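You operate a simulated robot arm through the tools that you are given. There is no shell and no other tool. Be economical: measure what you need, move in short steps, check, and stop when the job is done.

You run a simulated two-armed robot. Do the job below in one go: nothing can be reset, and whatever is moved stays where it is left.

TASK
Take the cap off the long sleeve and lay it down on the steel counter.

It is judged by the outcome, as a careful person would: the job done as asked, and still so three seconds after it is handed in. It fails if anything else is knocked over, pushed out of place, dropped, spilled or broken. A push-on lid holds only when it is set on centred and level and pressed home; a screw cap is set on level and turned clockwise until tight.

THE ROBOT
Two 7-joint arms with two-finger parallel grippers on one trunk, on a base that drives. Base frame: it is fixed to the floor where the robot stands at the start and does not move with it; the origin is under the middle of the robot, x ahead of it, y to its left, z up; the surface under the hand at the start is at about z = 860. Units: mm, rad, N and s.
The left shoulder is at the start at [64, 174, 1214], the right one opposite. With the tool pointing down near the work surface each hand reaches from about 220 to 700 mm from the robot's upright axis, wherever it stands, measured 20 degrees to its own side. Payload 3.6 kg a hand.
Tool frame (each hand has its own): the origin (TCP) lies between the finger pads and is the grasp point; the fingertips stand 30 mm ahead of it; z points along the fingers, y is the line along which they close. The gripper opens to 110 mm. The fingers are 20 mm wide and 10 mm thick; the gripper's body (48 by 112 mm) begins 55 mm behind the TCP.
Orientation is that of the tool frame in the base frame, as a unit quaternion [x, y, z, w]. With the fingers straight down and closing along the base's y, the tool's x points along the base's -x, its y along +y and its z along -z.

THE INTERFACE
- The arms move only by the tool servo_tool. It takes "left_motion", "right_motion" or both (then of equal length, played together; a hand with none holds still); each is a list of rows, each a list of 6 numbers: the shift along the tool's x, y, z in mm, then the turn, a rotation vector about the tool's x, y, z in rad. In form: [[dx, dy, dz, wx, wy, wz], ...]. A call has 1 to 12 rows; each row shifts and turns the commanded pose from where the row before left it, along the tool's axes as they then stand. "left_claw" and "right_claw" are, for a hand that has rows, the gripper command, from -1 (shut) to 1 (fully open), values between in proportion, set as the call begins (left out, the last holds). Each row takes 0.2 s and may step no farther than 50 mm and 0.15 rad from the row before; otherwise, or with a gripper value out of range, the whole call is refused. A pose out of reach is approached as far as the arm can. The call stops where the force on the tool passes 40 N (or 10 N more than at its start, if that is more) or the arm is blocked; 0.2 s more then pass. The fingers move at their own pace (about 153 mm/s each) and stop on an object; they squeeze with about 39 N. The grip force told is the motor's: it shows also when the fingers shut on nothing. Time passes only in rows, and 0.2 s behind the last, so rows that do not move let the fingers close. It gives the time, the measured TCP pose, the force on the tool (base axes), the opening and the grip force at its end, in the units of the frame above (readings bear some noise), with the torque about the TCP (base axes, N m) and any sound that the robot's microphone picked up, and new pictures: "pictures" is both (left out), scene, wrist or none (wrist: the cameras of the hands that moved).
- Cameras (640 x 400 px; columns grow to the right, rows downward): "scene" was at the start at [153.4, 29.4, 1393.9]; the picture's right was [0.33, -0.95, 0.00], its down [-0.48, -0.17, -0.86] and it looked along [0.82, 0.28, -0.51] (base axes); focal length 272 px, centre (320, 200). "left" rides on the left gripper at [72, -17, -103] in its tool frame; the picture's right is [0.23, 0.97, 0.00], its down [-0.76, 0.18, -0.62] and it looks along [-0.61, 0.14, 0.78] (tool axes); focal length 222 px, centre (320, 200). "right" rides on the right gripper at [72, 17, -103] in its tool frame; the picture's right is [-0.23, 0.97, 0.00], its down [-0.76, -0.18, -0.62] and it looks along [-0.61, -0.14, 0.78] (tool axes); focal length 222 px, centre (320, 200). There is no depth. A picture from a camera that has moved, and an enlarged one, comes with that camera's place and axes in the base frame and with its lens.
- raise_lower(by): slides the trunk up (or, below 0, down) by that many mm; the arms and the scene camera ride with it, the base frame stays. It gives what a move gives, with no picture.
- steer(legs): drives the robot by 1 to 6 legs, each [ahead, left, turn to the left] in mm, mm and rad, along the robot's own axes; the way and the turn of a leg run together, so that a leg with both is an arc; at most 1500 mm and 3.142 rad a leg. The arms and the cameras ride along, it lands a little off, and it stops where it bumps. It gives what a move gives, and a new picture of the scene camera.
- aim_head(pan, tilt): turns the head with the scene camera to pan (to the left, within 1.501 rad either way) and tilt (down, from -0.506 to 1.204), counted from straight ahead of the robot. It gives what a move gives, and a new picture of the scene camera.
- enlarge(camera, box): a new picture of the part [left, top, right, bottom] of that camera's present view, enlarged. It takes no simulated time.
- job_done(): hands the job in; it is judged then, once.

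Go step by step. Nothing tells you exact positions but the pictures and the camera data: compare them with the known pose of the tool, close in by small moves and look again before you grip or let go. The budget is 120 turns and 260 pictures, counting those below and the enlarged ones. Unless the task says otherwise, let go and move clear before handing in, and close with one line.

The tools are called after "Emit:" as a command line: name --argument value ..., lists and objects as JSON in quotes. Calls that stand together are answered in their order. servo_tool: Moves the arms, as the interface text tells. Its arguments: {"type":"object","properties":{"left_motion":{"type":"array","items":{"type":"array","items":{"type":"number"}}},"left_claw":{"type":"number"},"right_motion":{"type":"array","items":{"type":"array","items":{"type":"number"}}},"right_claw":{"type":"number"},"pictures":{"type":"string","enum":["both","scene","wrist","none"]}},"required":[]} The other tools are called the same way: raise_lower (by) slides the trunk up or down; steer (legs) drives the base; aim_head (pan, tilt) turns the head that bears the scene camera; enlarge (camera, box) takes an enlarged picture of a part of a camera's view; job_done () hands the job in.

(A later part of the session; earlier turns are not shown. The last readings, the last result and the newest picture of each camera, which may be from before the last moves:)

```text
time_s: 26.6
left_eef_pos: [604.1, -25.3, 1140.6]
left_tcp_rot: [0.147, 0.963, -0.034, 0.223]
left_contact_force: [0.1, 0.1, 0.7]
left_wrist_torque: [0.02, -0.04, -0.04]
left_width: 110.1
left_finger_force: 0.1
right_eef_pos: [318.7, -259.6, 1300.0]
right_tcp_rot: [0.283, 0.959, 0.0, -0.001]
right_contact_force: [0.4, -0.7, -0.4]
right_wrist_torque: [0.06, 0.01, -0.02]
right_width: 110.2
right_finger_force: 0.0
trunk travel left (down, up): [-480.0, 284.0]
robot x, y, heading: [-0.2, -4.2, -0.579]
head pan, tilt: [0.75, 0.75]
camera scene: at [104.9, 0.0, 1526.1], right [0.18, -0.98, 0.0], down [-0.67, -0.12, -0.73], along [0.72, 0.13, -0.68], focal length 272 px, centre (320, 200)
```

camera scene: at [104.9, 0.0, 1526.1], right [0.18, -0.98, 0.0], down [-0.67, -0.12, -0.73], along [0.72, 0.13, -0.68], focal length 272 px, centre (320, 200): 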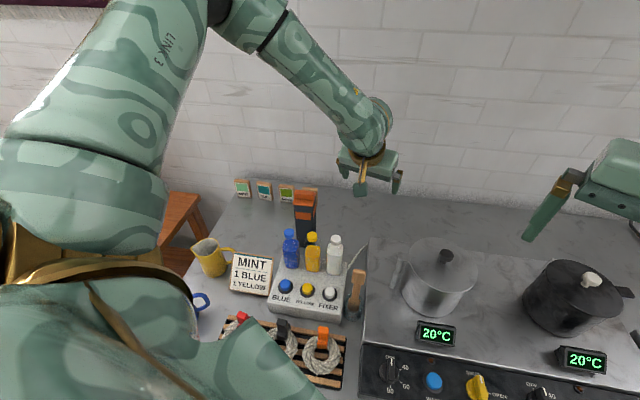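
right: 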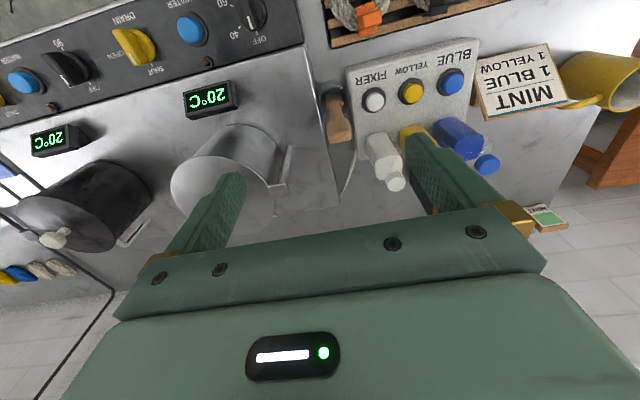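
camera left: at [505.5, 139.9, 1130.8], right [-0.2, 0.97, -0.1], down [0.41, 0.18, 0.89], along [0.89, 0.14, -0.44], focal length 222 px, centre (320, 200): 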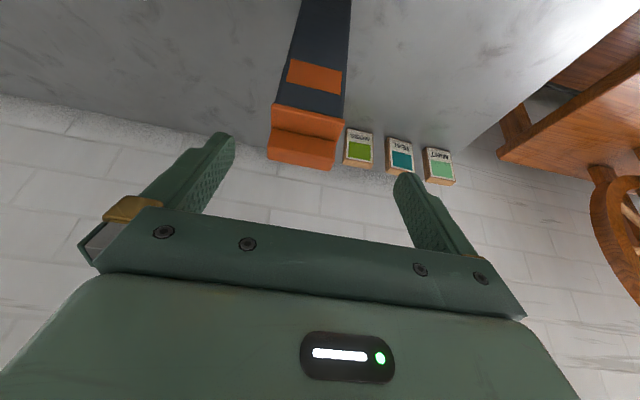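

Now yaw the hand back square and bring it laterally to the sleeve at safe height.

Emit:
servo_tool --left_motion '[[0, 0, 0, -0.066, 0, -0.135], [0, 0, 0, -0.066, 0, -0.135], [0, 42, 0, 0, 0, 0], [0, 42, 0, 0, 0, 0], [0, 42, 0, 0, 0, 0], [0, 42, 0, 0, 0, 0], [0, 0, 30, 0, 0, 0], [0, 0, 0, 0, 0, 0]]' --pictures "both"

Emit:
enlarge --camera "left" --box '[200, 40, 440, 220]'

```text
time_s: 28.4
left_eef_pos: [615.9, 144.0, 1112.2]
left_tcp_rot: [0.002, 0.974, -0.001, 0.226]
left_contact_force: [-0.2, -0.8, 0.7]
left_wrist_torque: [0.01, -0.01, 0.04]
left_width: 109.9
left_finger_force: 0.1
right_eef_pos: [318.2, -258.7, 1300.8]
right_tcp_rot: [0.283, 0.959, 0.0, 0.0]
right_contact_force: [-0.7, -0.2, -0.6]
right_wrist_torque: [-0.02, 0.01, -0.01]
right_width: 110.1
right_finger_force: 0.1
trunk travel left (down, up): [-480.0, 284.0]
robot x, y, heading: [-0.3, -0.5, -0.573]
head pan, tilt: [0.75, 0.75]
camera scene: at [103.9, 0.5, 1526.3], right [0.17, -0.98, 0.0], down [-0.67, -0.12, -0.73], along [0.72, 0.13, -0.68], focal length 272 px, centre (320, 200)
camera left: at [505.3, 127.2, 1172.6], right [-0.2, 0.97, -0.1], down [0.41, 0.18, 0.89], along [0.89, 0.14, -0.44], focal length 222 px, centre (320, 200)
```

scene: 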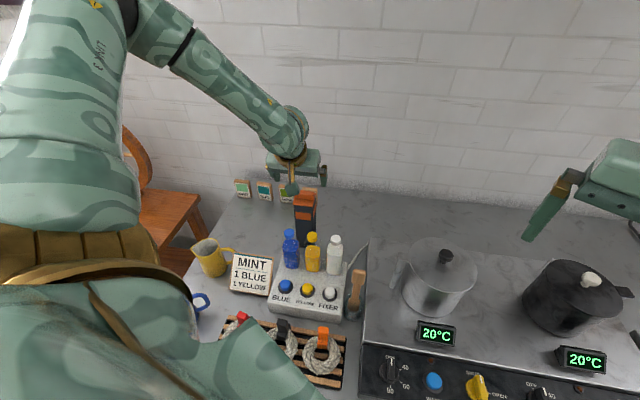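
left: 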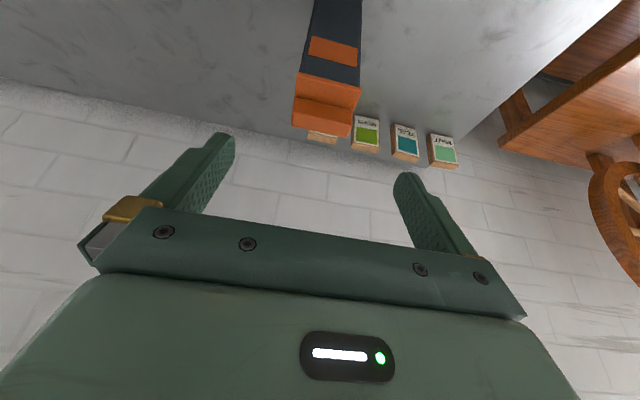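

```text
2.22 times, centred on (320, 130) of left
camera zoom: at [505.3, 127.2, 1172.6], right [-0.2, 0.97, -0.1], down [0.41, 0.18, 0.89], along [0.89, 0.14, -0.44], focal length 494 px, centre (320, 356)
```

zoom: 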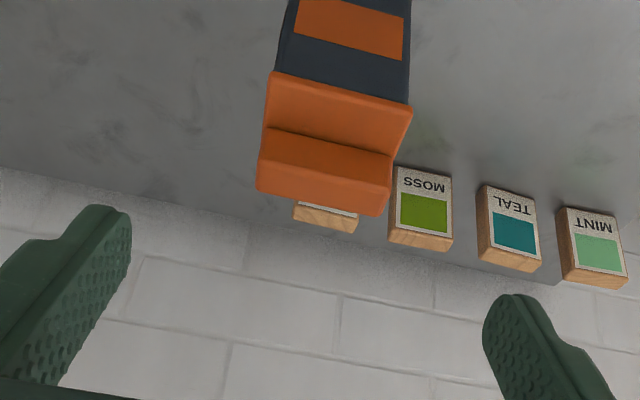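

Reach is fine now, and better triangulation puts the cap at x 632–668, y 115–171, z 990–1022. I go down most of the way and check.

Emit:
servo_tool --left_motion '[[3, 0, 22, 0, 0, 0], [3, -1, 22, 0, 0, 0], [3, 0, 20, 0, 0, 0], [0, 0, 0, 0, 0, 0]]' --pictures "wrist"

Emit:
enlarge --camera "left" --box '[200, 40, 440, 220]'

Emit:
enlarge --camera "scene" --box '[240, 140, 360, 260]'

```text
time_s: 29.4
left_eef_pos: [639.3, 140.7, 1049.7]
left_tcp_rot: [0.002, 0.974, 0.0, 0.225]
left_contact_force: [-0.1, 0.4, 0.0]
left_wrist_torque: [-0.03, -0.03, 0.0]
left_width: 110.0
left_finger_force: 0.1
right_eef_pos: [318.6, -259.6, 1301.0]
right_tcp_rot: [0.283, 0.959, 0.0, 0.0]
right_contact_force: [-0.2, -0.5, 0.1]
right_wrist_torque: [-0.03, -0.03, -0.01]
right_width: 110.1
right_finger_force: 0.0
trunk travel left (down, up): [-480.0, 284.0]
robot x, y, heading: [-1.7, -2.1, -0.575]
head pan, tilt: [0.75, 0.75]
camera left: at [528.7, 124.3, 1110.9], right [-0.2, 0.97, -0.1], down [0.41, 0.18, 0.89], along [0.89, 0.14, -0.44], focal length 222 px, centre (320, 200)
```

left: 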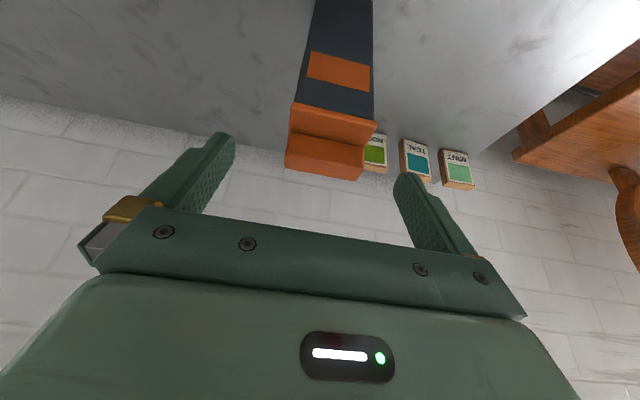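

```text
2.22 times, centred on (320, 130) of left
camera zoom: at [528.7, 124.3, 1110.9], right [-0.2, 0.97, -0.1], down [0.41, 0.18, 0.89], along [0.89, 0.14, -0.44], focal length 494 px, centre (320, 356)
```

zoom: 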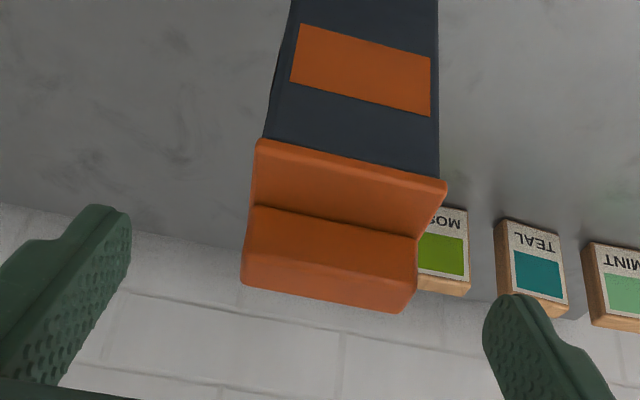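

```text
3.33 times, centred on (300, 200) of scene
camera zoom: at [104.6, -0.1, 1526.2], right [0.17, -0.98, 0.0], down [-0.67, -0.12, -0.73], along [0.72, 0.13, -0.68], focal length 905 px, centre (387, 200)
```

zoom: 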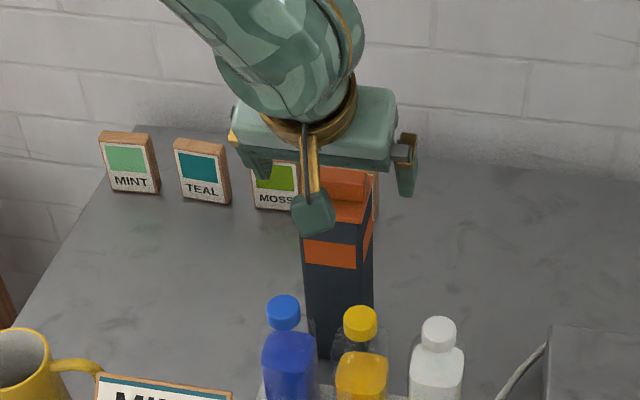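

The cap is now well fixed: x 632–662, y 116–172, z 995–1026. I descend to the grip pose around (648, 144, 1005).

Emit:
servo_tool --left_motion '[[4, 2, 15, 0, 0, 0], [4, 1, 15, 0, 0, 0], [4, 0, 14, 0, 0, 0], [0, 0, 0, 0, 0, 0]]' --pictures "wrist"

Emit:
enlarge --camera "left" --box '[200, 60, 440, 240]'

Emit:
enlarge --camera "scene" --box '[240, 140, 360, 260]'

```text
time_s: 30.4
left_eef_pos: [644.5, 145.1, 1006.5]
left_tcp_rot: [0.002, 0.975, -0.001, 0.224]
left_contact_force: [-0.3, 0.3, 1.1]
left_wrist_torque: [-0.02, -0.04, -0.03]
left_width: 110.0
left_finger_force: 0.0
right_eef_pos: [319.4, -258.9, 1300.7]
right_tcp_rot: [0.283, 0.959, 0.001, 0.0]
right_contact_force: [0.3, 0.9, -0.2]
right_wrist_torque: [0.01, 0.01, -0.01]
right_width: 109.9
right_finger_force: 0.1
trunk travel left (down, up): [-480.0, 284.0]
robot x, y, heading: [-2.2, -1.5, -0.574]
head pan, tilt: [0.75, 0.75]
camera left: at [534.2, 128.5, 1067.7], right [-0.2, 0.97, -0.1], down [0.41, 0.18, 0.89], along [0.89, 0.14, -0.44], focal length 222 px, centre (320, 200)
```

left: 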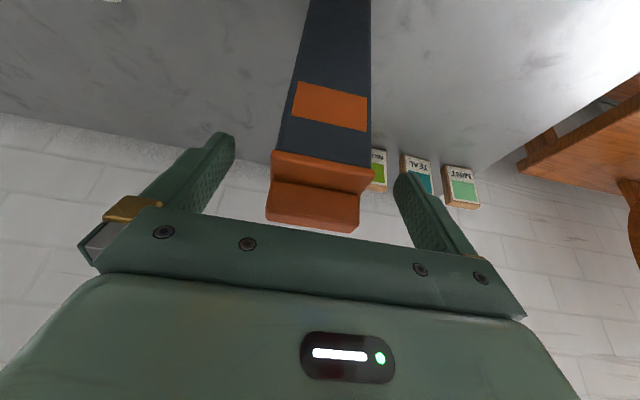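

```text
2.22 times, centred on (320, 150) of left
camera zoom: at [534.2, 128.5, 1067.7], right [-0.2, 0.97, -0.1], down [0.41, 0.18, 0.89], along [0.89, 0.14, -0.44], focal length 494 px, centre (320, 311)
```

zoom: 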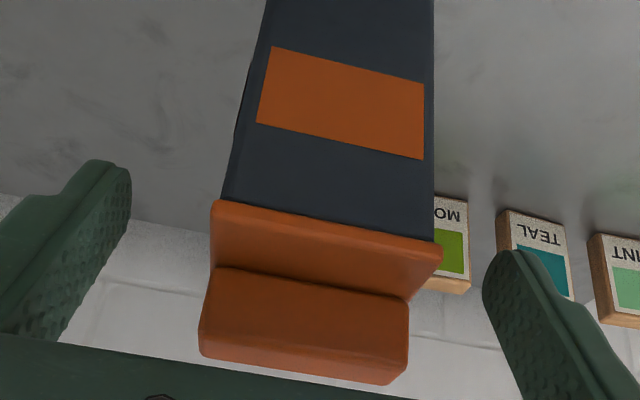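

```text
3.33 times, centred on (300, 200) of scene
camera zoom: at [104.7, 0.0, 1526.2], right [0.17, -0.98, 0.0], down [-0.67, -0.12, -0.73], along [0.72, 0.13, -0.68], focal length 905 px, centre (387, 200)
```

zoom: 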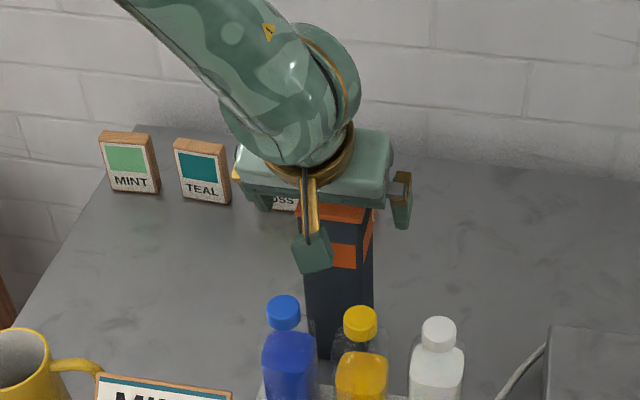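

The fingers straddle the cap centrally. Now close the gripper without moving.

Emit:
servo_tool --left_motion '[[0, 0, 0, 0, 0, 0], [0, 0, 0, 0, 0, 0], [0, 0, 0, 0, 0, 0]]' --left_claw -1 --pictures "wrist"

Emit:
enlarge --camera "left" --box '[200, 60, 440, 240]'

Emit:
enlarge --camera "scene" --box '[240, 140, 360, 260]'

```text
time_s: 31.2
left_eef_pos: [644.6, 144.6, 1006.3]
left_tcp_rot: [0.002, 0.974, 0.0, 0.225]
left_contact_force: [0.7, -0.4, -0.1]
left_wrist_torque: [0.04, 0.0, 0.0]
left_width: 56.7
left_finger_force: 38.7
right_eef_pos: [319.5, -259.3, 1299.5]
right_tcp_rot: [0.283, 0.959, 0.001, -0.001]
right_contact_force: [-0.2, -0.2, 0.3]
right_wrist_torque: [-0.02, 0.03, 0.0]
right_width: 110.0
right_finger_force: 0.1
trunk travel left (down, up): [-480.0, 284.0]
robot x, y, heading: [0.6, -1.5, -0.574]
head pan, tilt: [0.75, 0.75]
camera left: at [534.4, 128.4, 1067.7], right [-0.2, 0.97, -0.1], down [0.41, 0.18, 0.89], along [0.89, 0.14, -0.44], focal length 222 px, centre (320, 200)
```

left: 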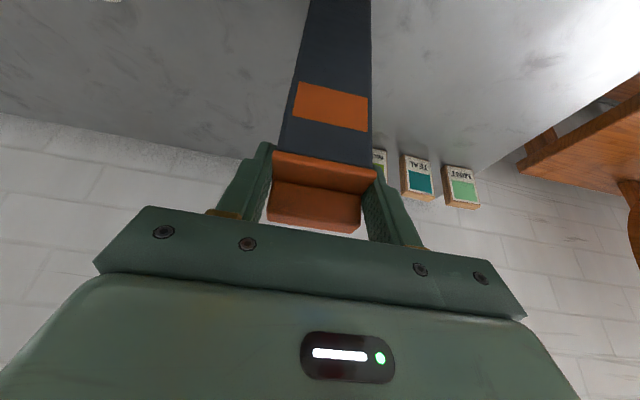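

```text
2.22 times, centred on (320, 150) of left
camera zoom: at [534.4, 128.4, 1067.7], right [-0.2, 0.97, -0.1], down [0.41, 0.18, 0.89], along [0.89, 0.14, -0.44], focal length 494 px, centre (320, 311)
```

zoom: 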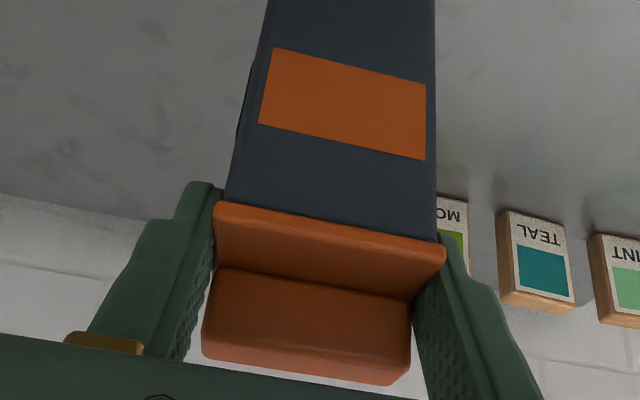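

```text
3.33 times, centred on (300, 200) of scene
camera zoom: at [105.1, -0.2, 1526.1], right [0.17, -0.98, 0.0], down [-0.67, -0.12, -0.73], along [0.72, 0.13, -0.68], focal length 905 px, centre (387, 200)
```

zoom: 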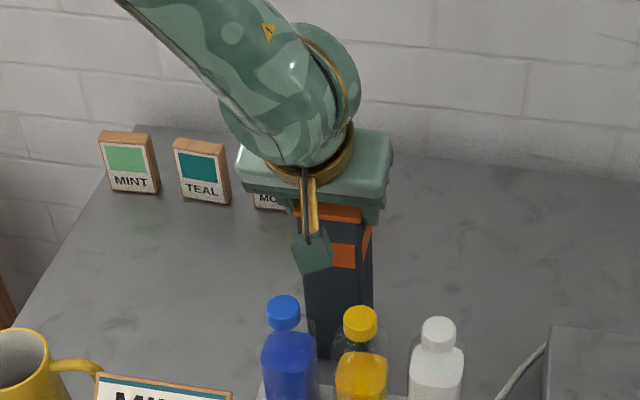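

The cap is gripped at 56.7 mm, as measured. I lift straight up slowly by 12 mm and watch the force and whether the sleeve stays.

Emit:
servo_tool --left_motion '[[-1.3, 0, -2.7, 0, 0, 0], [-1.3, 0, -2.7, 0, 0, 0], [-1.3, 0, -2.7, 0, 0, 0], [-1.3, 0, -2.7, 0, 0, 0], [0, 0, 0, 0, 0, 0]]' --pictures "wrist"

Emit:
enlarge --camera "left" --box '[200, 60, 440, 240]'

Emit:
enlarge --camera "scene" --box '[240, 140, 360, 260]'

```text
time_s: 32.4
left_eef_pos: [646.8, 143.9, 1019.8]
left_tcp_rot: [0.002, 0.974, -0.001, 0.225]
left_contact_force: [0.1, 1.0, -1.5]
left_wrist_torque: [0.03, 0.04, -0.01]
left_width: 56.9
left_finger_force: 38.9
right_eef_pos: [319.6, -259.7, 1299.7]
right_tcp_rot: [0.283, 0.959, 0.0, -0.001]
right_contact_force: [-0.5, -0.3, 0.4]
right_wrist_torque: [-0.01, -0.01, 0.02]
right_width: 110.3
right_finger_force: 0.0
trunk travel left (down, up): [-480.0, 284.0]
robot x, y, heading: [1.6, 0.6, -0.58]
head pan, tilt: [0.75, 0.75]
camera left: at [535.8, 127.9, 1079.9], right [-0.2, 0.97, -0.1], down [0.41, 0.18, 0.89], along [0.89, 0.14, -0.44], focal length 222 px, centre (320, 200)
```

left: 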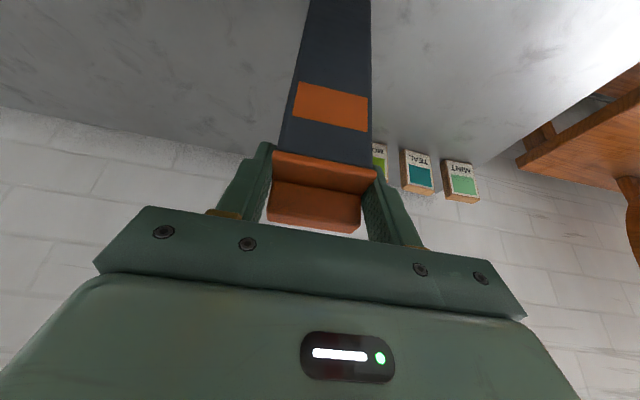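

```text
2.22 times, centred on (320, 150) of left
camera zoom: at [535.8, 127.9, 1079.9], right [-0.2, 0.97, -0.1], down [0.41, 0.18, 0.89], along [0.89, 0.14, -0.44], focal length 494 px, centre (320, 311)
```

zoom: 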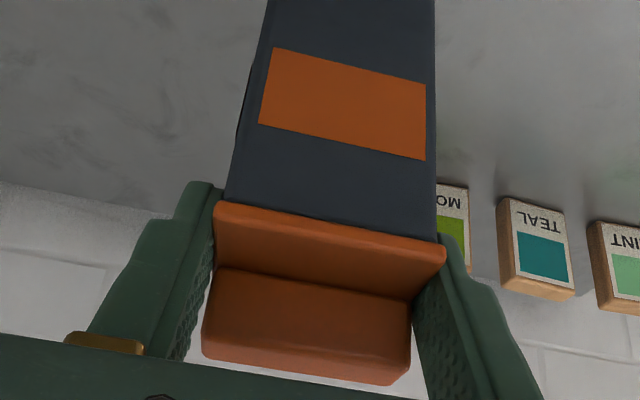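

```text
3.33 times, centred on (300, 200) of scene
camera zoom: at [105.2, 0.0, 1526.1], right [0.17, -0.98, 0.0], down [-0.67, -0.12, -0.73], along [0.72, 0.13, -0.68], focal length 905 px, centre (387, 200)
```

zoom: 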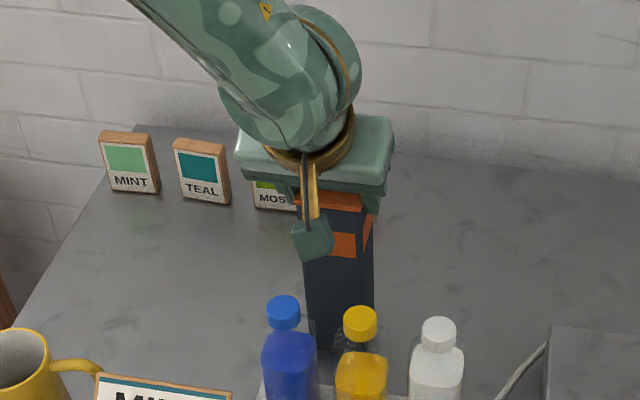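

The whole sleeve rose with the cap (it is light and the cap is tight), so the right hand must hold the body. Plan: carry the sleeve up and nearer, grip its body in the air with the right hand, pull the cap off, lay the cap down, then return the sleeve to its spot with the left hand. First lift it straight up.

Emit:
servo_tool --left_motion '[[-6.6, 0, -13.5, 0, 0, 0], [-6.6, 0, -13.5, 0, 0, 0], [-6.6, 0, -13.5, 0, 0, 0], [-6.6, 0, -13.5, 0, 0, 0], [0, 0, 0, 0, 0, 0]]' --pictures "scene"

```text
time_s: 33.6
left_eef_pos: [646.6, 143.3, 1079.6]
left_tcp_rot: [0.002, 0.974, -0.001, 0.226]
left_contact_force: [-0.5, 0.4, -1.4]
left_wrist_torque: [0.01, 0.0, 0.0]
left_width: 56.8
left_finger_force: 39.1
right_eef_pos: [319.8, -259.2, 1300.0]
right_tcp_rot: [0.284, 0.959, 0.001, -0.001]
right_contact_force: [-0.3, -0.4, -0.4]
right_wrist_torque: [0.0, -0.02, 0.02]
right_width: 110.0
right_finger_force: 0.0
trunk travel left (down, up): [-480.0, 284.0]
robot x, y, heading: [3.5, -0.9, -0.572]
head pan, tilt: [0.75, 0.75]
camera scene: at [105.4, -0.1, 1526.1], right [0.17, -0.98, 0.0], down [-0.67, -0.12, -0.73], along [0.72, 0.13, -0.68], focal length 272 px, centre (320, 200)
```

scene: 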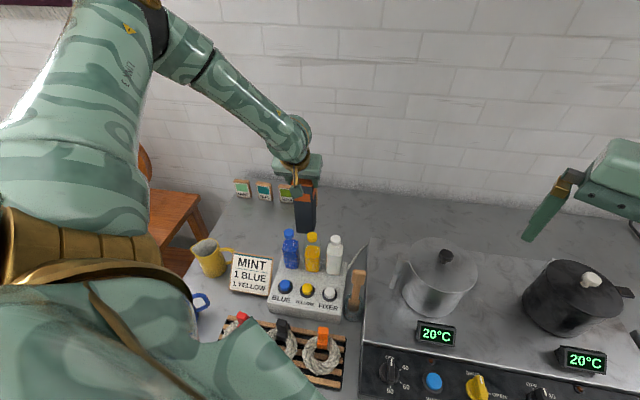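

Lift continues, slightly back, to z≈1200.

Emit:
servo_tool --left_motion '[[-5, 0, -12, 0, 0, 0], [-3, 0, -16, 0, 0, 0], [-1.5, 0, -16, 0, 0, 0], [-1, 0, -17, 0, 0, 0], [-1, 0, -17, 0, 0, 0], [0, 0, -17, 0, 0, 0], [0, 0, -17, 0, 0, 0], [0, 0, -17, 0, 0, 0], [0, 0, 0, 0, 0, 0]]' --pictures "scene"

```text
time_s: 35.6
left_eef_pos: [600.1, 143.0, 1199.3]
left_tcp_rot: [0.002, 0.974, 0.0, 0.225]
left_contact_force: [0.8, -1.0, -1.1]
left_wrist_torque: [0.0, 0.0, 0.01]
left_width: 56.8
left_finger_force: 39.7
right_eef_pos: [320.1, -259.7, 1300.1]
right_tcp_rot: [0.283, 0.959, 0.001, -0.001]
right_contact_force: [0.7, 0.8, 0.0]
right_wrist_torque: [-0.01, -0.02, 0.0]
right_width: 109.8
right_finger_force: 0.0
trunk travel left (down, up): [-480.0, 284.0]
robot x, y, heading: [2.6, -0.8, -0.573]
head pan, tilt: [0.75, 0.75]
camera scene: at [105.5, 0.0, 1526.1], right [0.17, -0.98, 0.0], down [-0.67, -0.12, -0.73], along [0.72, 0.13, -0.68], focal length 272 px, centre (320, 200)
```

scene: 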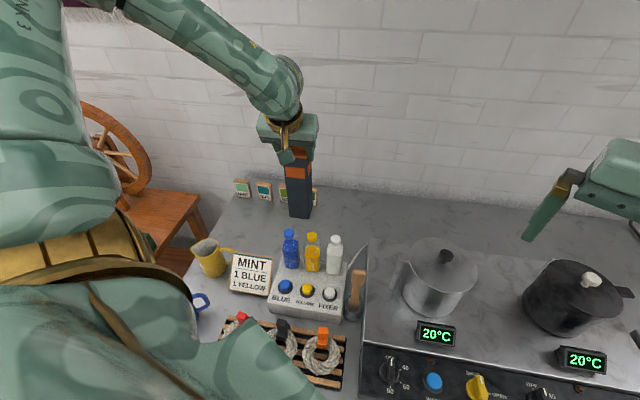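

Clear of everything. Now carry it nearer and to the right for the handover, around (430, -100, 1230).

Emit:
servo_tool --left_motion '[[17.4, -30.4, -12.7, 0, 0, 0], [17.4, -30.4, -12.7, 0, 0, 0], [17.4, -30.4, -12.7, 0, 0, 0], [17.4, -30.4, -12.7, 0, 0, 0], [17.4, -30.4, -12.7, 0, 0, 0], [17.4, -30.4, -12.7, 0, 0, 0], [17.4, -30.4, -12.7, 0, 0, 0], [17.4, -30.4, -12.7, 0, 0, 0], [0, 0, 0, 0, 0, 0]]' --pictures "scene"

```text
time_s: 37.6
left_eef_pos: [432.3, -93.0, 1231.9]
left_tcp_rot: [0.001, 0.974, -0.001, 0.225]
left_contact_force: [-0.5, -0.5, 0.2]
left_wrist_torque: [-0.02, 0.0, 0.01]
left_width: 56.6
left_finger_force: 39.0
left hand out of reach, approached as far as the arm can: row 8
right_eef_pos: [318.7, -259.2, 1300.2]
right_tcp_rot: [0.283, 0.959, 0.0, 0.0]
right_contact_force: [-0.1, 0.0, -0.3]
right_wrist_torque: [-0.03, 0.0, 0.0]
right_width: 110.0
right_finger_force: 0.0
trunk travel left (down, up): [-480.0, 284.0]
robot x, y, heading: [0.8, -1.2, -0.566]
head pan, tilt: [0.75, 0.75]
heard: snap
camera scene: at [104.2, 0.6, 1526.2], right [0.17, -0.98, 0.0], down [-0.67, -0.12, -0.73], along [0.72, 0.13, -0.68], focal length 272 px, centre (320, 200)
```

scene: 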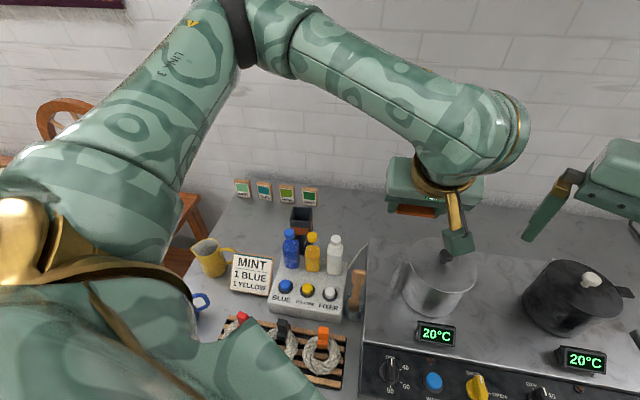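

A snap was heard: the cap came off during the carry, and the sleeve seems to be standing behind the bottles. I look closely at its state.

Emit:
enlarge --camera "scene" --box '[230, 170, 390, 330]'

Emit:
enlarge --camera "left" --box '[0, 0, 640, 400]'

```text
2.50 times, centred on (310, 250) of scene
camera zoom: at [104.2, 0.6, 1526.2], right [0.17, -0.98, 0.0], down [-0.67, -0.12, -0.73], along [0.72, 0.13, -0.68], focal length 679 px, centre (345, 75)
```

zoom: 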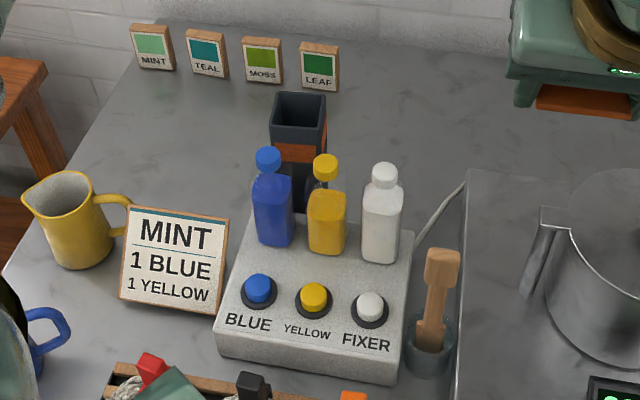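

```text
1.00 times, centred on (320, 200) of left (not enlarged: the box is as wide or as high as the picture)
camera zoom: at [319.9, -110.0, 1292.9], right [-0.2, 0.97, -0.1], down [0.41, 0.18, 0.89], along [0.89, 0.14, -0.44], focal length 222 px, centre (320, 200)
```

zoom: 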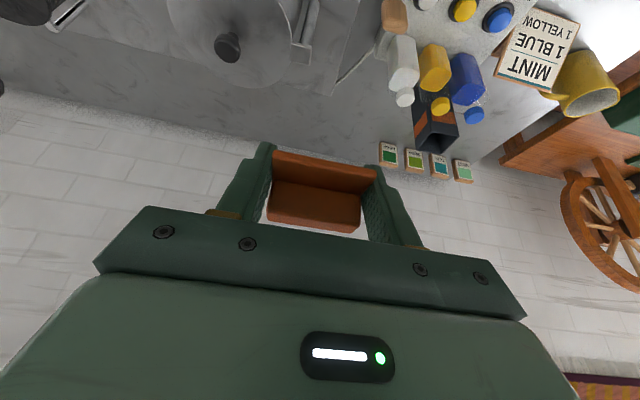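

Emit:
enlarge --camera "scene" --box '[270, 180, 350, 260]'

Emit:
enlarge --camera "left" --box '[340, 0, 520, 180]'

```text
5.00 times, centred on (310, 220) of scene
camera zoom: at [104.2, 0.6, 1526.2], right [0.17, -0.98, 0.0], down [-0.67, -0.12, -0.73], along [0.72, 0.13, -0.68], focal length 1358 px, centre (370, 100)
```

zoom: 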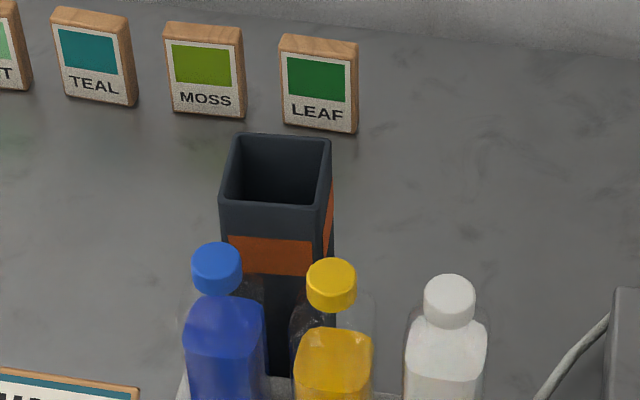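

```text
2.22 times, centred on (430, 90) of left
camera zoom: at [319.9, -110.0, 1292.9], right [-0.2, 0.97, -0.1], down [0.41, 0.18, 0.89], along [0.89, 0.14, -0.44], focal length 494 px, centre (76, 444)
```

zoom: 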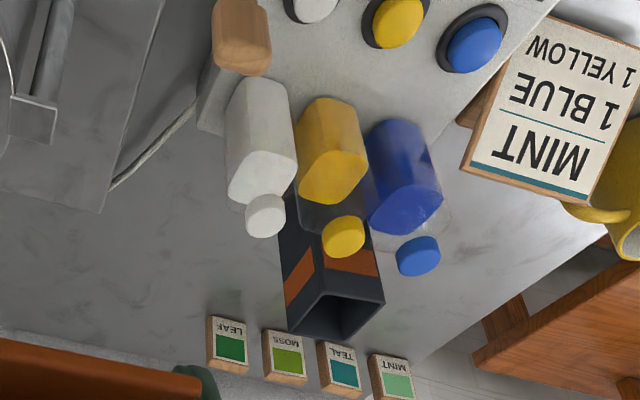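

The cap came off cleanly into the left gripper; the sleeve stands open and upright behind the bottles, a bit nearer to them, and the bottles are unmoved. Next I lay the cap on the free counter patch right of the sleeve; first I lower the trunk for reach at counter height.

Emit:
raise_lower --by -100

Emit:
servo_tool --left_motion '[[0, 20, 0, -0.055, 0, -0.112], [0, 20, 0, -0.055, 0, -0.112], [-20, 20, 20, 0, 0, 0], [-20, 20, 20, 0, 0, 0], [-20, 10, 20, 0, 0, 0], [-20, 0, 20, 0, 0, 0], [0, 0, 0, 0, 0, 0]]' --pictures "both"

```text
time_s: 38.9
left_eef_pos: [431.5, -90.7, 1132.8]
left_tcp_rot: [0.002, 0.974, -0.001, 0.226]
left_contact_force: [-0.9, 0.0, -0.2]
left_wrist_torque: [-0.01, 0.01, -0.05]
left_width: 56.5
left_finger_force: 39.1
right_eef_pos: [319.5, -258.9, 1199.3]
right_tcp_rot: [0.283, 0.959, 0.0, 0.001]
right_contact_force: [0.7, 0.0, -0.1]
right_wrist_torque: [-0.01, 0.02, 0.02]
right_width: 110.1
right_finger_force: 0.0
trunk travel left (down, up): [-380.0, 384.0]
robot x, y, heading: [-0.4, 1.0, -0.57]
head pan, tilt: [0.75, 0.75]
```

```text
time_s: 40.5
left_eef_pos: [520.2, 24.9, 1095.5]
left_tcp_rot: [-0.119, 0.967, 0.028, 0.224]
left_contact_force: [0.6, 0.5, -0.8]
left_wrist_torque: [0.02, -0.02, -0.01]
left_width: 56.8
left_finger_force: 38.6
right_eef_pos: [318.2, -258.4, 1199.9]
right_tcp_rot: [0.283, 0.959, 0.0, 0.0]
right_contact_force: [-0.4, -0.7, 0.9]
right_wrist_torque: [0.0, 0.0, 0.01]
right_width: 109.9
right_finger_force: 0.0
trunk travel left (down, up): [-380.0, 384.0]
robot x, y, heading: [-0.5, 0.5, -0.569]
head pan, tilt: [0.75, 0.75]
camera scene: at [124.0, -13.0, 1425.4], right [0.17, -0.98, 0.0], down [-0.67, -0.12, -0.73], along [0.72, 0.13, -0.68], focal length 272 px, centre (320, 200)
camera left: at [417.7, -18.2, 1156.0], right [-0.43, 0.9, -0.1], down [0.35, 0.27, 0.89], along [0.83, 0.35, -0.44], focal length 222 px, centre (320, 200)
```

scene: 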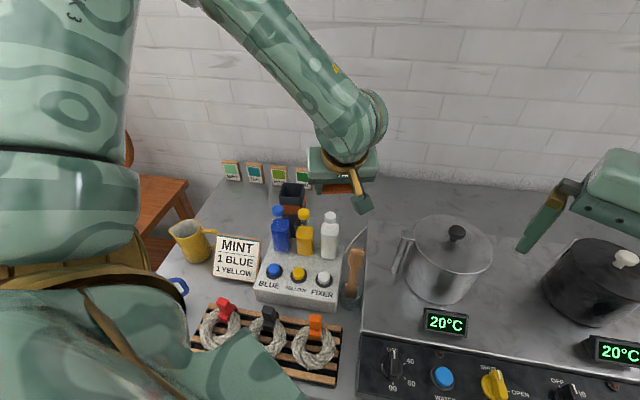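
left: 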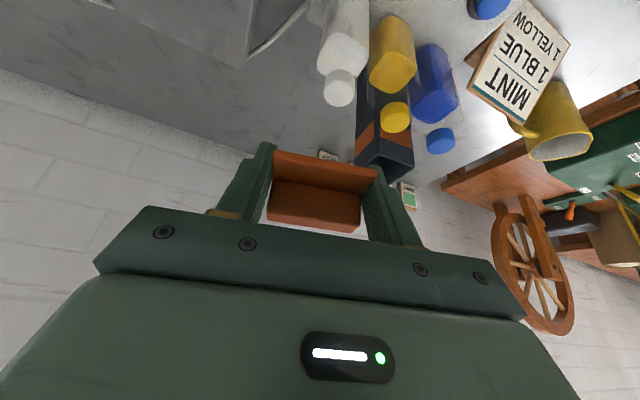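

The spot behind the right end of the cable, around (685, 0), is clear. I shift right first, then forward-down along the tool axis to a hover.

Emit:
servo_tool --left_motion '[[0, -30, 0, 0, 0, 0], [0, -30, 0, 0, 0, 0], [-18, 0, 14, 0, 0, 0], [-12, 0, 30, 0, 0, 0], [-8, 0, 45, 0, 0, 0], [0, 0, 45, 0, 0, 0], [0, 0, 0, 0, 0, 0]]' --pictures "both"

```text
time_s: 42.1
left_eef_pos: [623.4, -13.2, 989.4]
left_tcp_rot: [-0.12, 0.967, 0.028, 0.224]
left_contact_force: [0.0, 0.2, 0.0]
left_wrist_torque: [-0.07, -0.02, -0.03]
left_width: 56.6
left_finger_force: 39.0
right_eef_pos: [319.2, -258.7, 1199.2]
right_tcp_rot: [0.283, 0.959, 0.0, 0.0]
right_contact_force: [0.0, -0.3, 0.6]
right_wrist_torque: [0.04, 0.01, 0.0]
right_width: 109.8
right_finger_force: 0.0
trunk travel left (down, up): [-380.0, 384.0]
robot x, y, heading: [-0.0, 3.7, -0.573]
head pan, tilt: [0.75, 0.75]
camera scene: at [124.0, -13.1, 1425.5], right [0.17, -0.98, 0.0], down [-0.67, -0.12, -0.73], along [0.72, 0.13, -0.68], focal length 272 px, centre (320, 200)
camera left: at [520.2, -56.2, 1050.3], right [-0.43, 0.9, -0.1], down [0.36, 0.27, 0.89], along [0.83, 0.35, -0.44], focal length 222 px, centre (320, 200)
```

scene: 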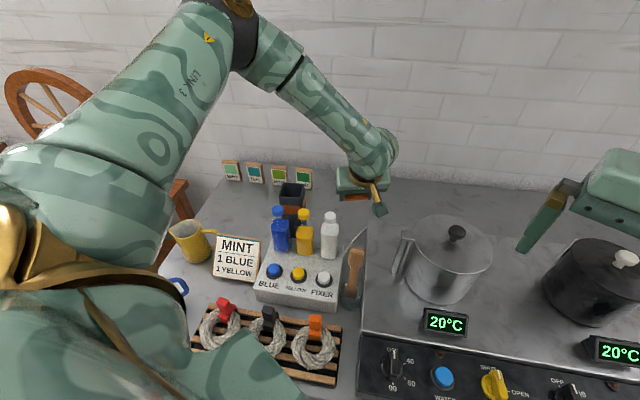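
left: 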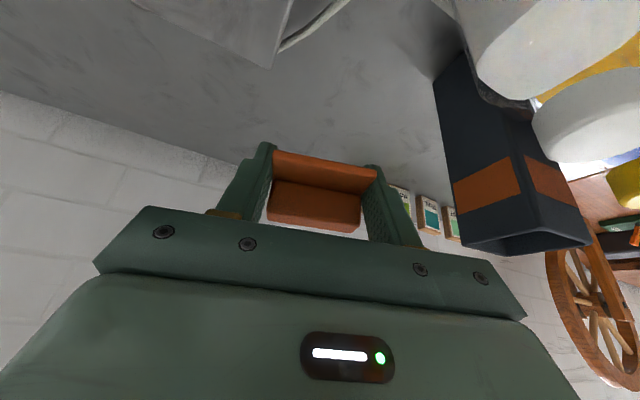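

The path is clear of the bottle. I continue along the tool axis, then slowly to contact.

Emit:
servo_tool --left_motion '[[0, 0, 30, 0, 0, 0], [0, 0, 30, 0, 0, 0], [0, 0, 25, 0, 0, 0], [0, 0, 20, 0, 0, 0], [0, 0, 0, 0, 0, 0]]' --pictures "both"

```text
time_s: 43.3
left_eef_pos: [654.7, 25.9, 932.7]
left_tcp_rot: [-0.118, 0.967, 0.028, 0.224]
left_contact_force: [-0.4, 0.4, 0.0]
left_wrist_torque: [0.01, 0.04, -0.02]
left_width: 56.5
left_finger_force: 39.1
left hand out of reach, approached as far as the arm can: row 2, 3, 4
right_eef_pos: [320.0, -259.3, 1199.7]
right_tcp_rot: [0.283, 0.959, 0.0, -0.001]
right_contact_force: [0.6, -0.1, -0.4]
right_wrist_torque: [0.0, -0.01, -0.03]
right_width: 110.2
right_finger_force: 0.1
trunk travel left (down, up): [-380.0, 384.0]
robot x, y, heading: [1.7, -0.5, -0.575]
head pan, tilt: [0.75, 0.75]
camera scene: at [124.7, -13.2, 1425.4], right [0.17, -0.98, 0.0], down [-0.67, -0.12, -0.73], along [0.72, 0.13, -0.68], focal length 272 px, centre (320, 200)
camera left: at [551.9, -16.6, 993.1], right [-0.43, 0.9, -0.1], down [0.36, 0.27, 0.89], along [0.83, 0.35, -0.44], focal length 222 px, centre (320, 200)
```

scene: 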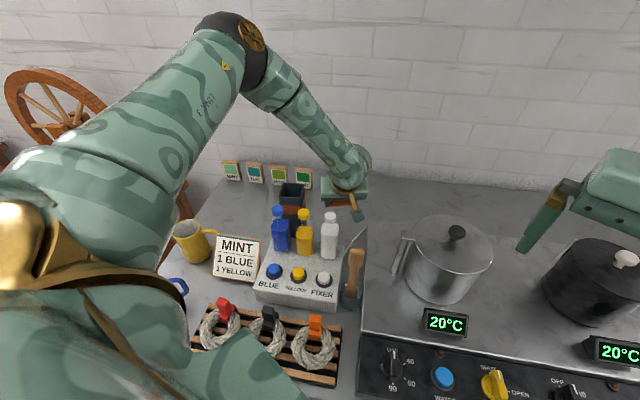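
left: 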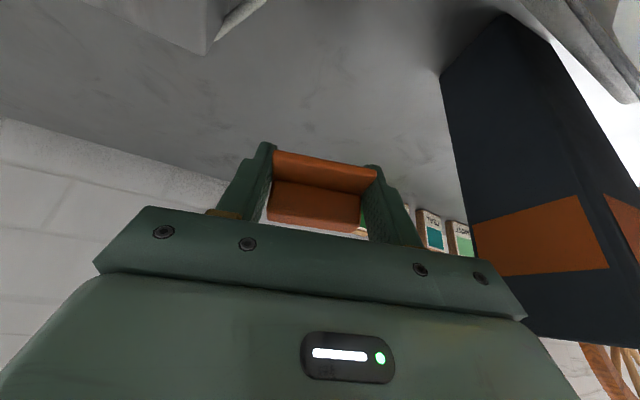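

Reach limit again, with a drift toward the sleeve. I retreat right and up, then turn the robot further right to gain reach.

Emit:
servo_tool --left_motion '[[0, -15, -20, 0, 0, 0], [0, -20, -30, 0, 0, 0], [0, -10, -40, 0, 0, 0], [0, 0, -45, 0, 0, 0], [0, 0, -30, 0, 0, 0], [0, 0, 0, 0, 0, 0]]' --pictures "scene"

```text
time_s: 44.7
left_eef_pos: [594.3, -31.4, 1085.6]
left_tcp_rot: [-0.119, 0.967, 0.029, 0.223]
left_contact_force: [0.3, -0.2, 0.5]
left_wrist_torque: [-0.03, 0.02, -0.02]
left_width: 56.6
left_finger_force: 38.7
right_eef_pos: [320.3, -259.6, 1198.8]
right_tcp_rot: [0.283, 0.959, 0.0, -0.001]
right_contact_force: [-0.2, 0.1, -0.2]
right_wrist_torque: [0.0, 0.02, 0.01]
right_width: 110.1
right_finger_force: 0.1
trunk travel left (down, up): [-380.0, 384.0]
robot x, y, heading: [1.5, -1.2, -0.571]
head pan, tilt: [0.75, 0.75]
camera scene: at [125.2, -13.2, 1425.3], right [0.17, -0.98, 0.0], down [-0.67, -0.12, -0.73], along [0.72, 0.13, -0.68], focal length 272 px, centre (320, 200)
```

scene: 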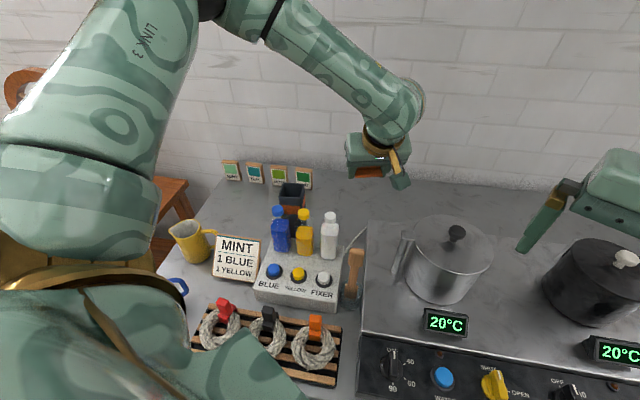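

Emit:
servo_tool --left_motion '[[10, 0, -45, 0, 0, 0], [10, 0, -45, 0, 0, 0], [0, 0, -20, 0, 0, 0], [0, 0, 0, 0, 0, 0]]' --pictures "none"

Emit:
steer --legs '[[0, 0, -0.45]]'

Emit:
aim_head --pan 1.1 --tilt 0.75

```text
time_s: 45.7
left_eef_pos: [530.2, -51.6, 1173.3]
left_tcp_rot: [-0.12, 0.967, 0.029, 0.223]
left_contact_force: [1.0, 0.6, -0.5]
left_wrist_torque: [0.01, -0.01, -0.02]
left_width: 56.5
left_finger_force: 38.8
right_eef_pos: [320.2, -259.7, 1199.8]
right_tcp_rot: [0.283, 0.959, 0.001, -0.001]
right_contact_force: [-0.4, 0.3, 0.5]
right_wrist_torque: [0.0, 0.0, 0.0]
right_width: 110.0
right_finger_force: 0.1
trunk travel left (down, up): [-380.0, 384.0]
robot x, y, heading: [-0.7, 2.7, -0.574]
head pan, tilt: [0.75, 0.75]
```

```text
time_s: 47.4
left_eef_pos: [454.4, -278.7, 1173.0]
left_tcp_rot: [0.101, 0.969, -0.023, 0.224]
left_contact_force: [-0.5, -0.3, 0.5]
left_wrist_torque: [-0.02, 0.02, 0.01]
left_width: 56.8
left_finger_force: 38.4
right_eef_pos: [173.5, -373.4, 1200.5]
right_tcp_rot: [0.491, 0.871, 0.001, -0.001]
right_contact_force: [-0.1, 0.2, 0.1]
right_wrist_torque: [-0.02, 0.01, 0.0]
right_width: 110.1
right_finger_force: 0.0
trunk travel left (down, up): [-380.0, 384.0]
robot x, y, heading: [-0.6, 2.8, -1.027]
head pan, tilt: [0.75, 0.75]
camera scene: at [106.3, -66.3, 1425.4], right [-0.27, -0.96, 0.0], down [-0.66, 0.19, -0.73], along [0.7, -0.2, -0.68], focal length 272 px, centre (320, 200)
```

scene: 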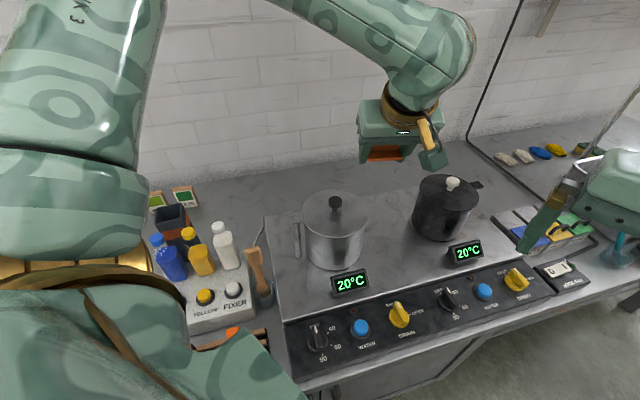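

```text
time_s: 48.2
left_eef_pos: [454.0, -278.1, 1172.7]
left_tcp_rot: [0.1, 0.969, -0.023, 0.224]
left_contact_force: [0.0, -0.4, -0.9]
left_wrist_torque: [-0.02, -0.01, 0.0]
left_width: 56.7
left_finger_force: 39.0
right_eef_pos: [173.2, -373.6, 1199.9]
right_tcp_rot: [0.492, 0.871, 0.0, -0.001]
right_contact_force: [-0.9, 0.5, 0.2]
right_wrist_torque: [0.01, 0.0, -0.01]
right_width: 109.9
right_finger_force: 0.1
trunk travel left (down, up): [-380.0, 384.0]
robot x, y, heading: [-2.7, 4.6, -1.032]
head pan, tilt: [1.1, 0.75]
camera scene: at [109.6, -37.6, 1425.4], right [0.07, -1.0, 0.0], down [-0.68, -0.05, -0.73], along [0.73, 0.05, -0.68], focal length 272 px, centre (320, 200)
```

scene: 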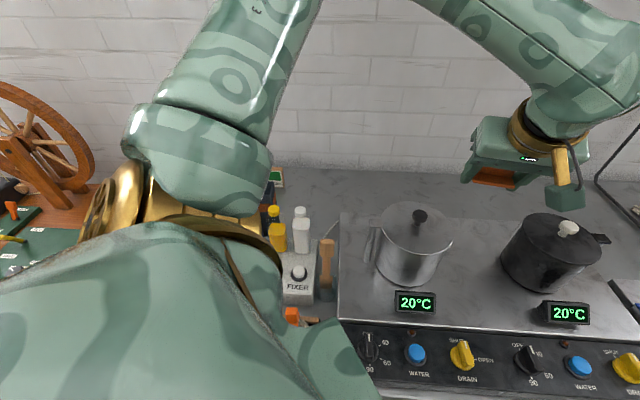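

Turned. Now yaw the hand back and carry the cap over the pots' height to the hover point.

Emit:
servo_tool --left_motion '[[0, 0, 0, -0.051, 0, -0.105], [0, 0, 0, -0.051, 0, -0.105], [0, 0, 0, -0.051, 0, -0.105], [-12.8, 31, 13.2, 0, 0, 0], [-12.8, 31, 13.2, 0, 0, 0], [-12.8, 31, 13.2, 0, 0, 0], [-12.8, 31, 13.2, 0, 0, 0], [-12.8, 31, 13.2, 0, 0, 0], [-12.8, 31, 13.2, 0, 0, 0], [-12.8, 31, 13.2, 0, 0, 0], [-12.8, 31, 13.2, 0, 0, 0], [0, 0, 0, 0, 0, 0]]' --pictures "both"

```text
time_s: 50.8
left_eef_pos: [555.1, -15.1, 1121.9]
left_tcp_rot: [-0.069, 0.972, 0.017, 0.224]
left_contact_force: [-0.2, -0.4, 0.7]
left_wrist_torque: [0.05, -0.03, 0.0]
left_width: 56.6
left_finger_force: 38.7
right_eef_pos: [173.6, -373.7, 1199.4]
right_tcp_rot: [0.491, 0.871, 0.0, -0.001]
right_contact_force: [0.2, -0.5, 0.7]
right_wrist_torque: [0.0, -0.01, 0.02]
right_width: 110.2
right_finger_force: 0.0
trunk travel left (down, up): [-380.0, 384.0]
robot x, y, heading: [2.4, 0.0, -1.029]
head pan, tilt: [1.1, 0.75]
camera scene: at [109.3, -38.3, 1425.3], right [0.07, -1.0, 0.0], down [-0.68, -0.05, -0.73], along [0.73, 0.05, -0.68], focal length 272 px, centre (320, 200)
camera left: at [448.1, -46.9, 1183.9], right [-0.34, 0.94, -0.1], down [0.38, 0.23, 0.89], along [0.86, 0.27, -0.44], focal length 222 px, centre (320, 200)
```

scene: 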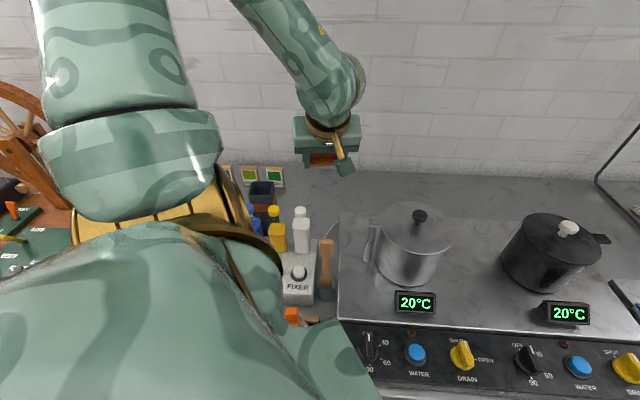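
left: 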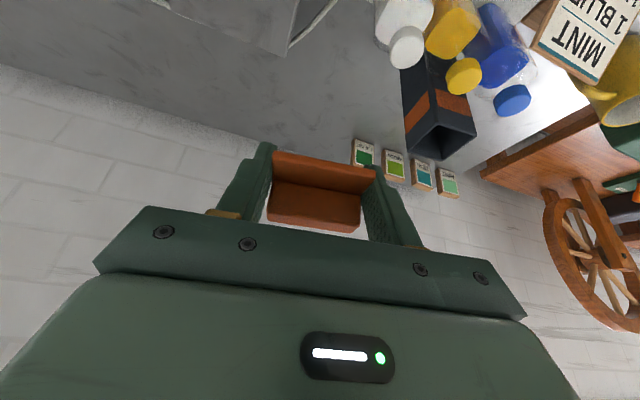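

Emit:
servo_tool --left_motion '[[-2.6, -2.5, 33, 0, 0, 0], [-2.6, -2.5, 33, 0, 0, 0], [-2.6, -2.5, 33, 0, 0, 0], [-2.6, -2.5, 33, 0, 0, 0], [-2.6, -2.5, 33, 0, 0, 0], [0, 0, 0, 0, 0, 0]]' --pictures "wrist"

```text
time_s: 52.2
left_eef_pos: [639.1, -15.0, 978.8]
left_tcp_rot: [-0.069, 0.972, 0.017, 0.226]
left_contact_force: [-0.1, -0.3, 0.5]
left_wrist_torque: [0.01, 0.0, -0.03]
left_width: 56.7
left_finger_force: 39.5
right_eef_pos: [173.1, -373.2, 1199.6]
right_tcp_rot: [0.492, 0.871, 0.001, -0.001]
right_contact_force: [0.7, -0.5, -0.4]
right_wrist_torque: [-0.01, -0.01, 0.01]
right_width: 109.9
right_finger_force: 0.1
trunk travel left (down, up): [-380.0, 384.0]
robot x, y, heading: [2.8, -2.8, -1.028]
head pan, tilt: [1.1, 0.75]
camera left: at [532.0, -47.0, 1040.2], right [-0.34, 0.94, -0.1], down [0.38, 0.23, 0.89], along [0.86, 0.27, -0.44], focal length 222 px, centre (320, 200)
```

left: 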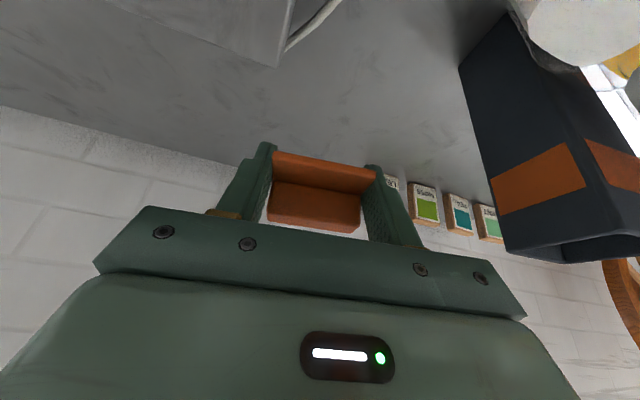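

Emit:
servo_tool --left_motion '[[1.7, -0.5, 24, 0, 0, 0], [1.7, -0.5, 24, 0, 0, 0], [1.7, -0.5, 24, 0, 0, 0], [1.7, -0.5, 18, 0, 0, 0], [0, 0, 0, 0, 0, 0]]' --pictures "both"

```text
time_s: 53.4
left_eef_pos: [675.2, -11.6, 897.6]
left_tcp_rot: [-0.07, 0.972, 0.016, 0.225]
left_contact_force: [0.8, -0.3, 0.0]
left_wrist_torque: [0.02, 0.0, -0.03]
left_width: 56.7
left_finger_force: 39.3
right_eef_pos: [173.4, -372.7, 1200.5]
right_tcp_rot: [0.492, 0.871, 0.0, 0.0]
right_contact_force: [0.5, 0.8, 0.7]
right_wrist_torque: [0.02, 0.01, -0.06]
right_width: 110.1
right_finger_force: 0.0
trunk travel left (down, up): [-380.0, 384.0]
robot x, y, heading: [2.9, -1.6, -1.027]
head pan, tilt: [1.1, 0.75]
camera scene: at [109.4, -37.1, 1425.4], right [0.07, -1.0, 0.0], down [-0.68, -0.05, -0.73], along [0.73, 0.05, -0.68], focal length 272 px, centre (320, 200)
camera left: at [568.4, -43.2, 958.1], right [-0.34, 0.94, -0.1], down [0.38, 0.23, 0.89], along [0.86, 0.27, -0.44], focal length 222 px, centre (320, 200)
```

scene: 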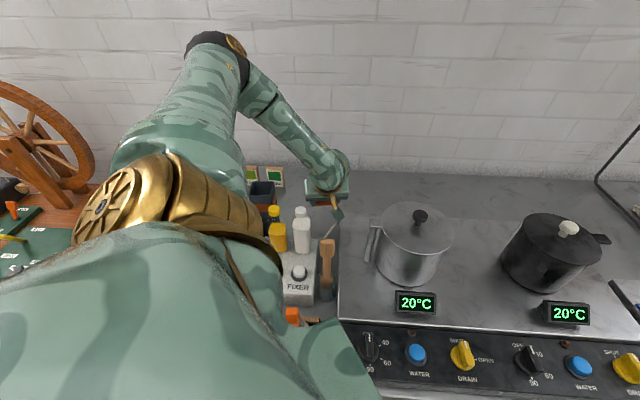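
left: 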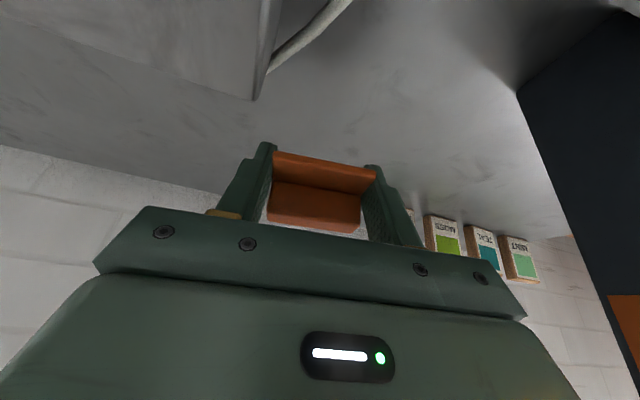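

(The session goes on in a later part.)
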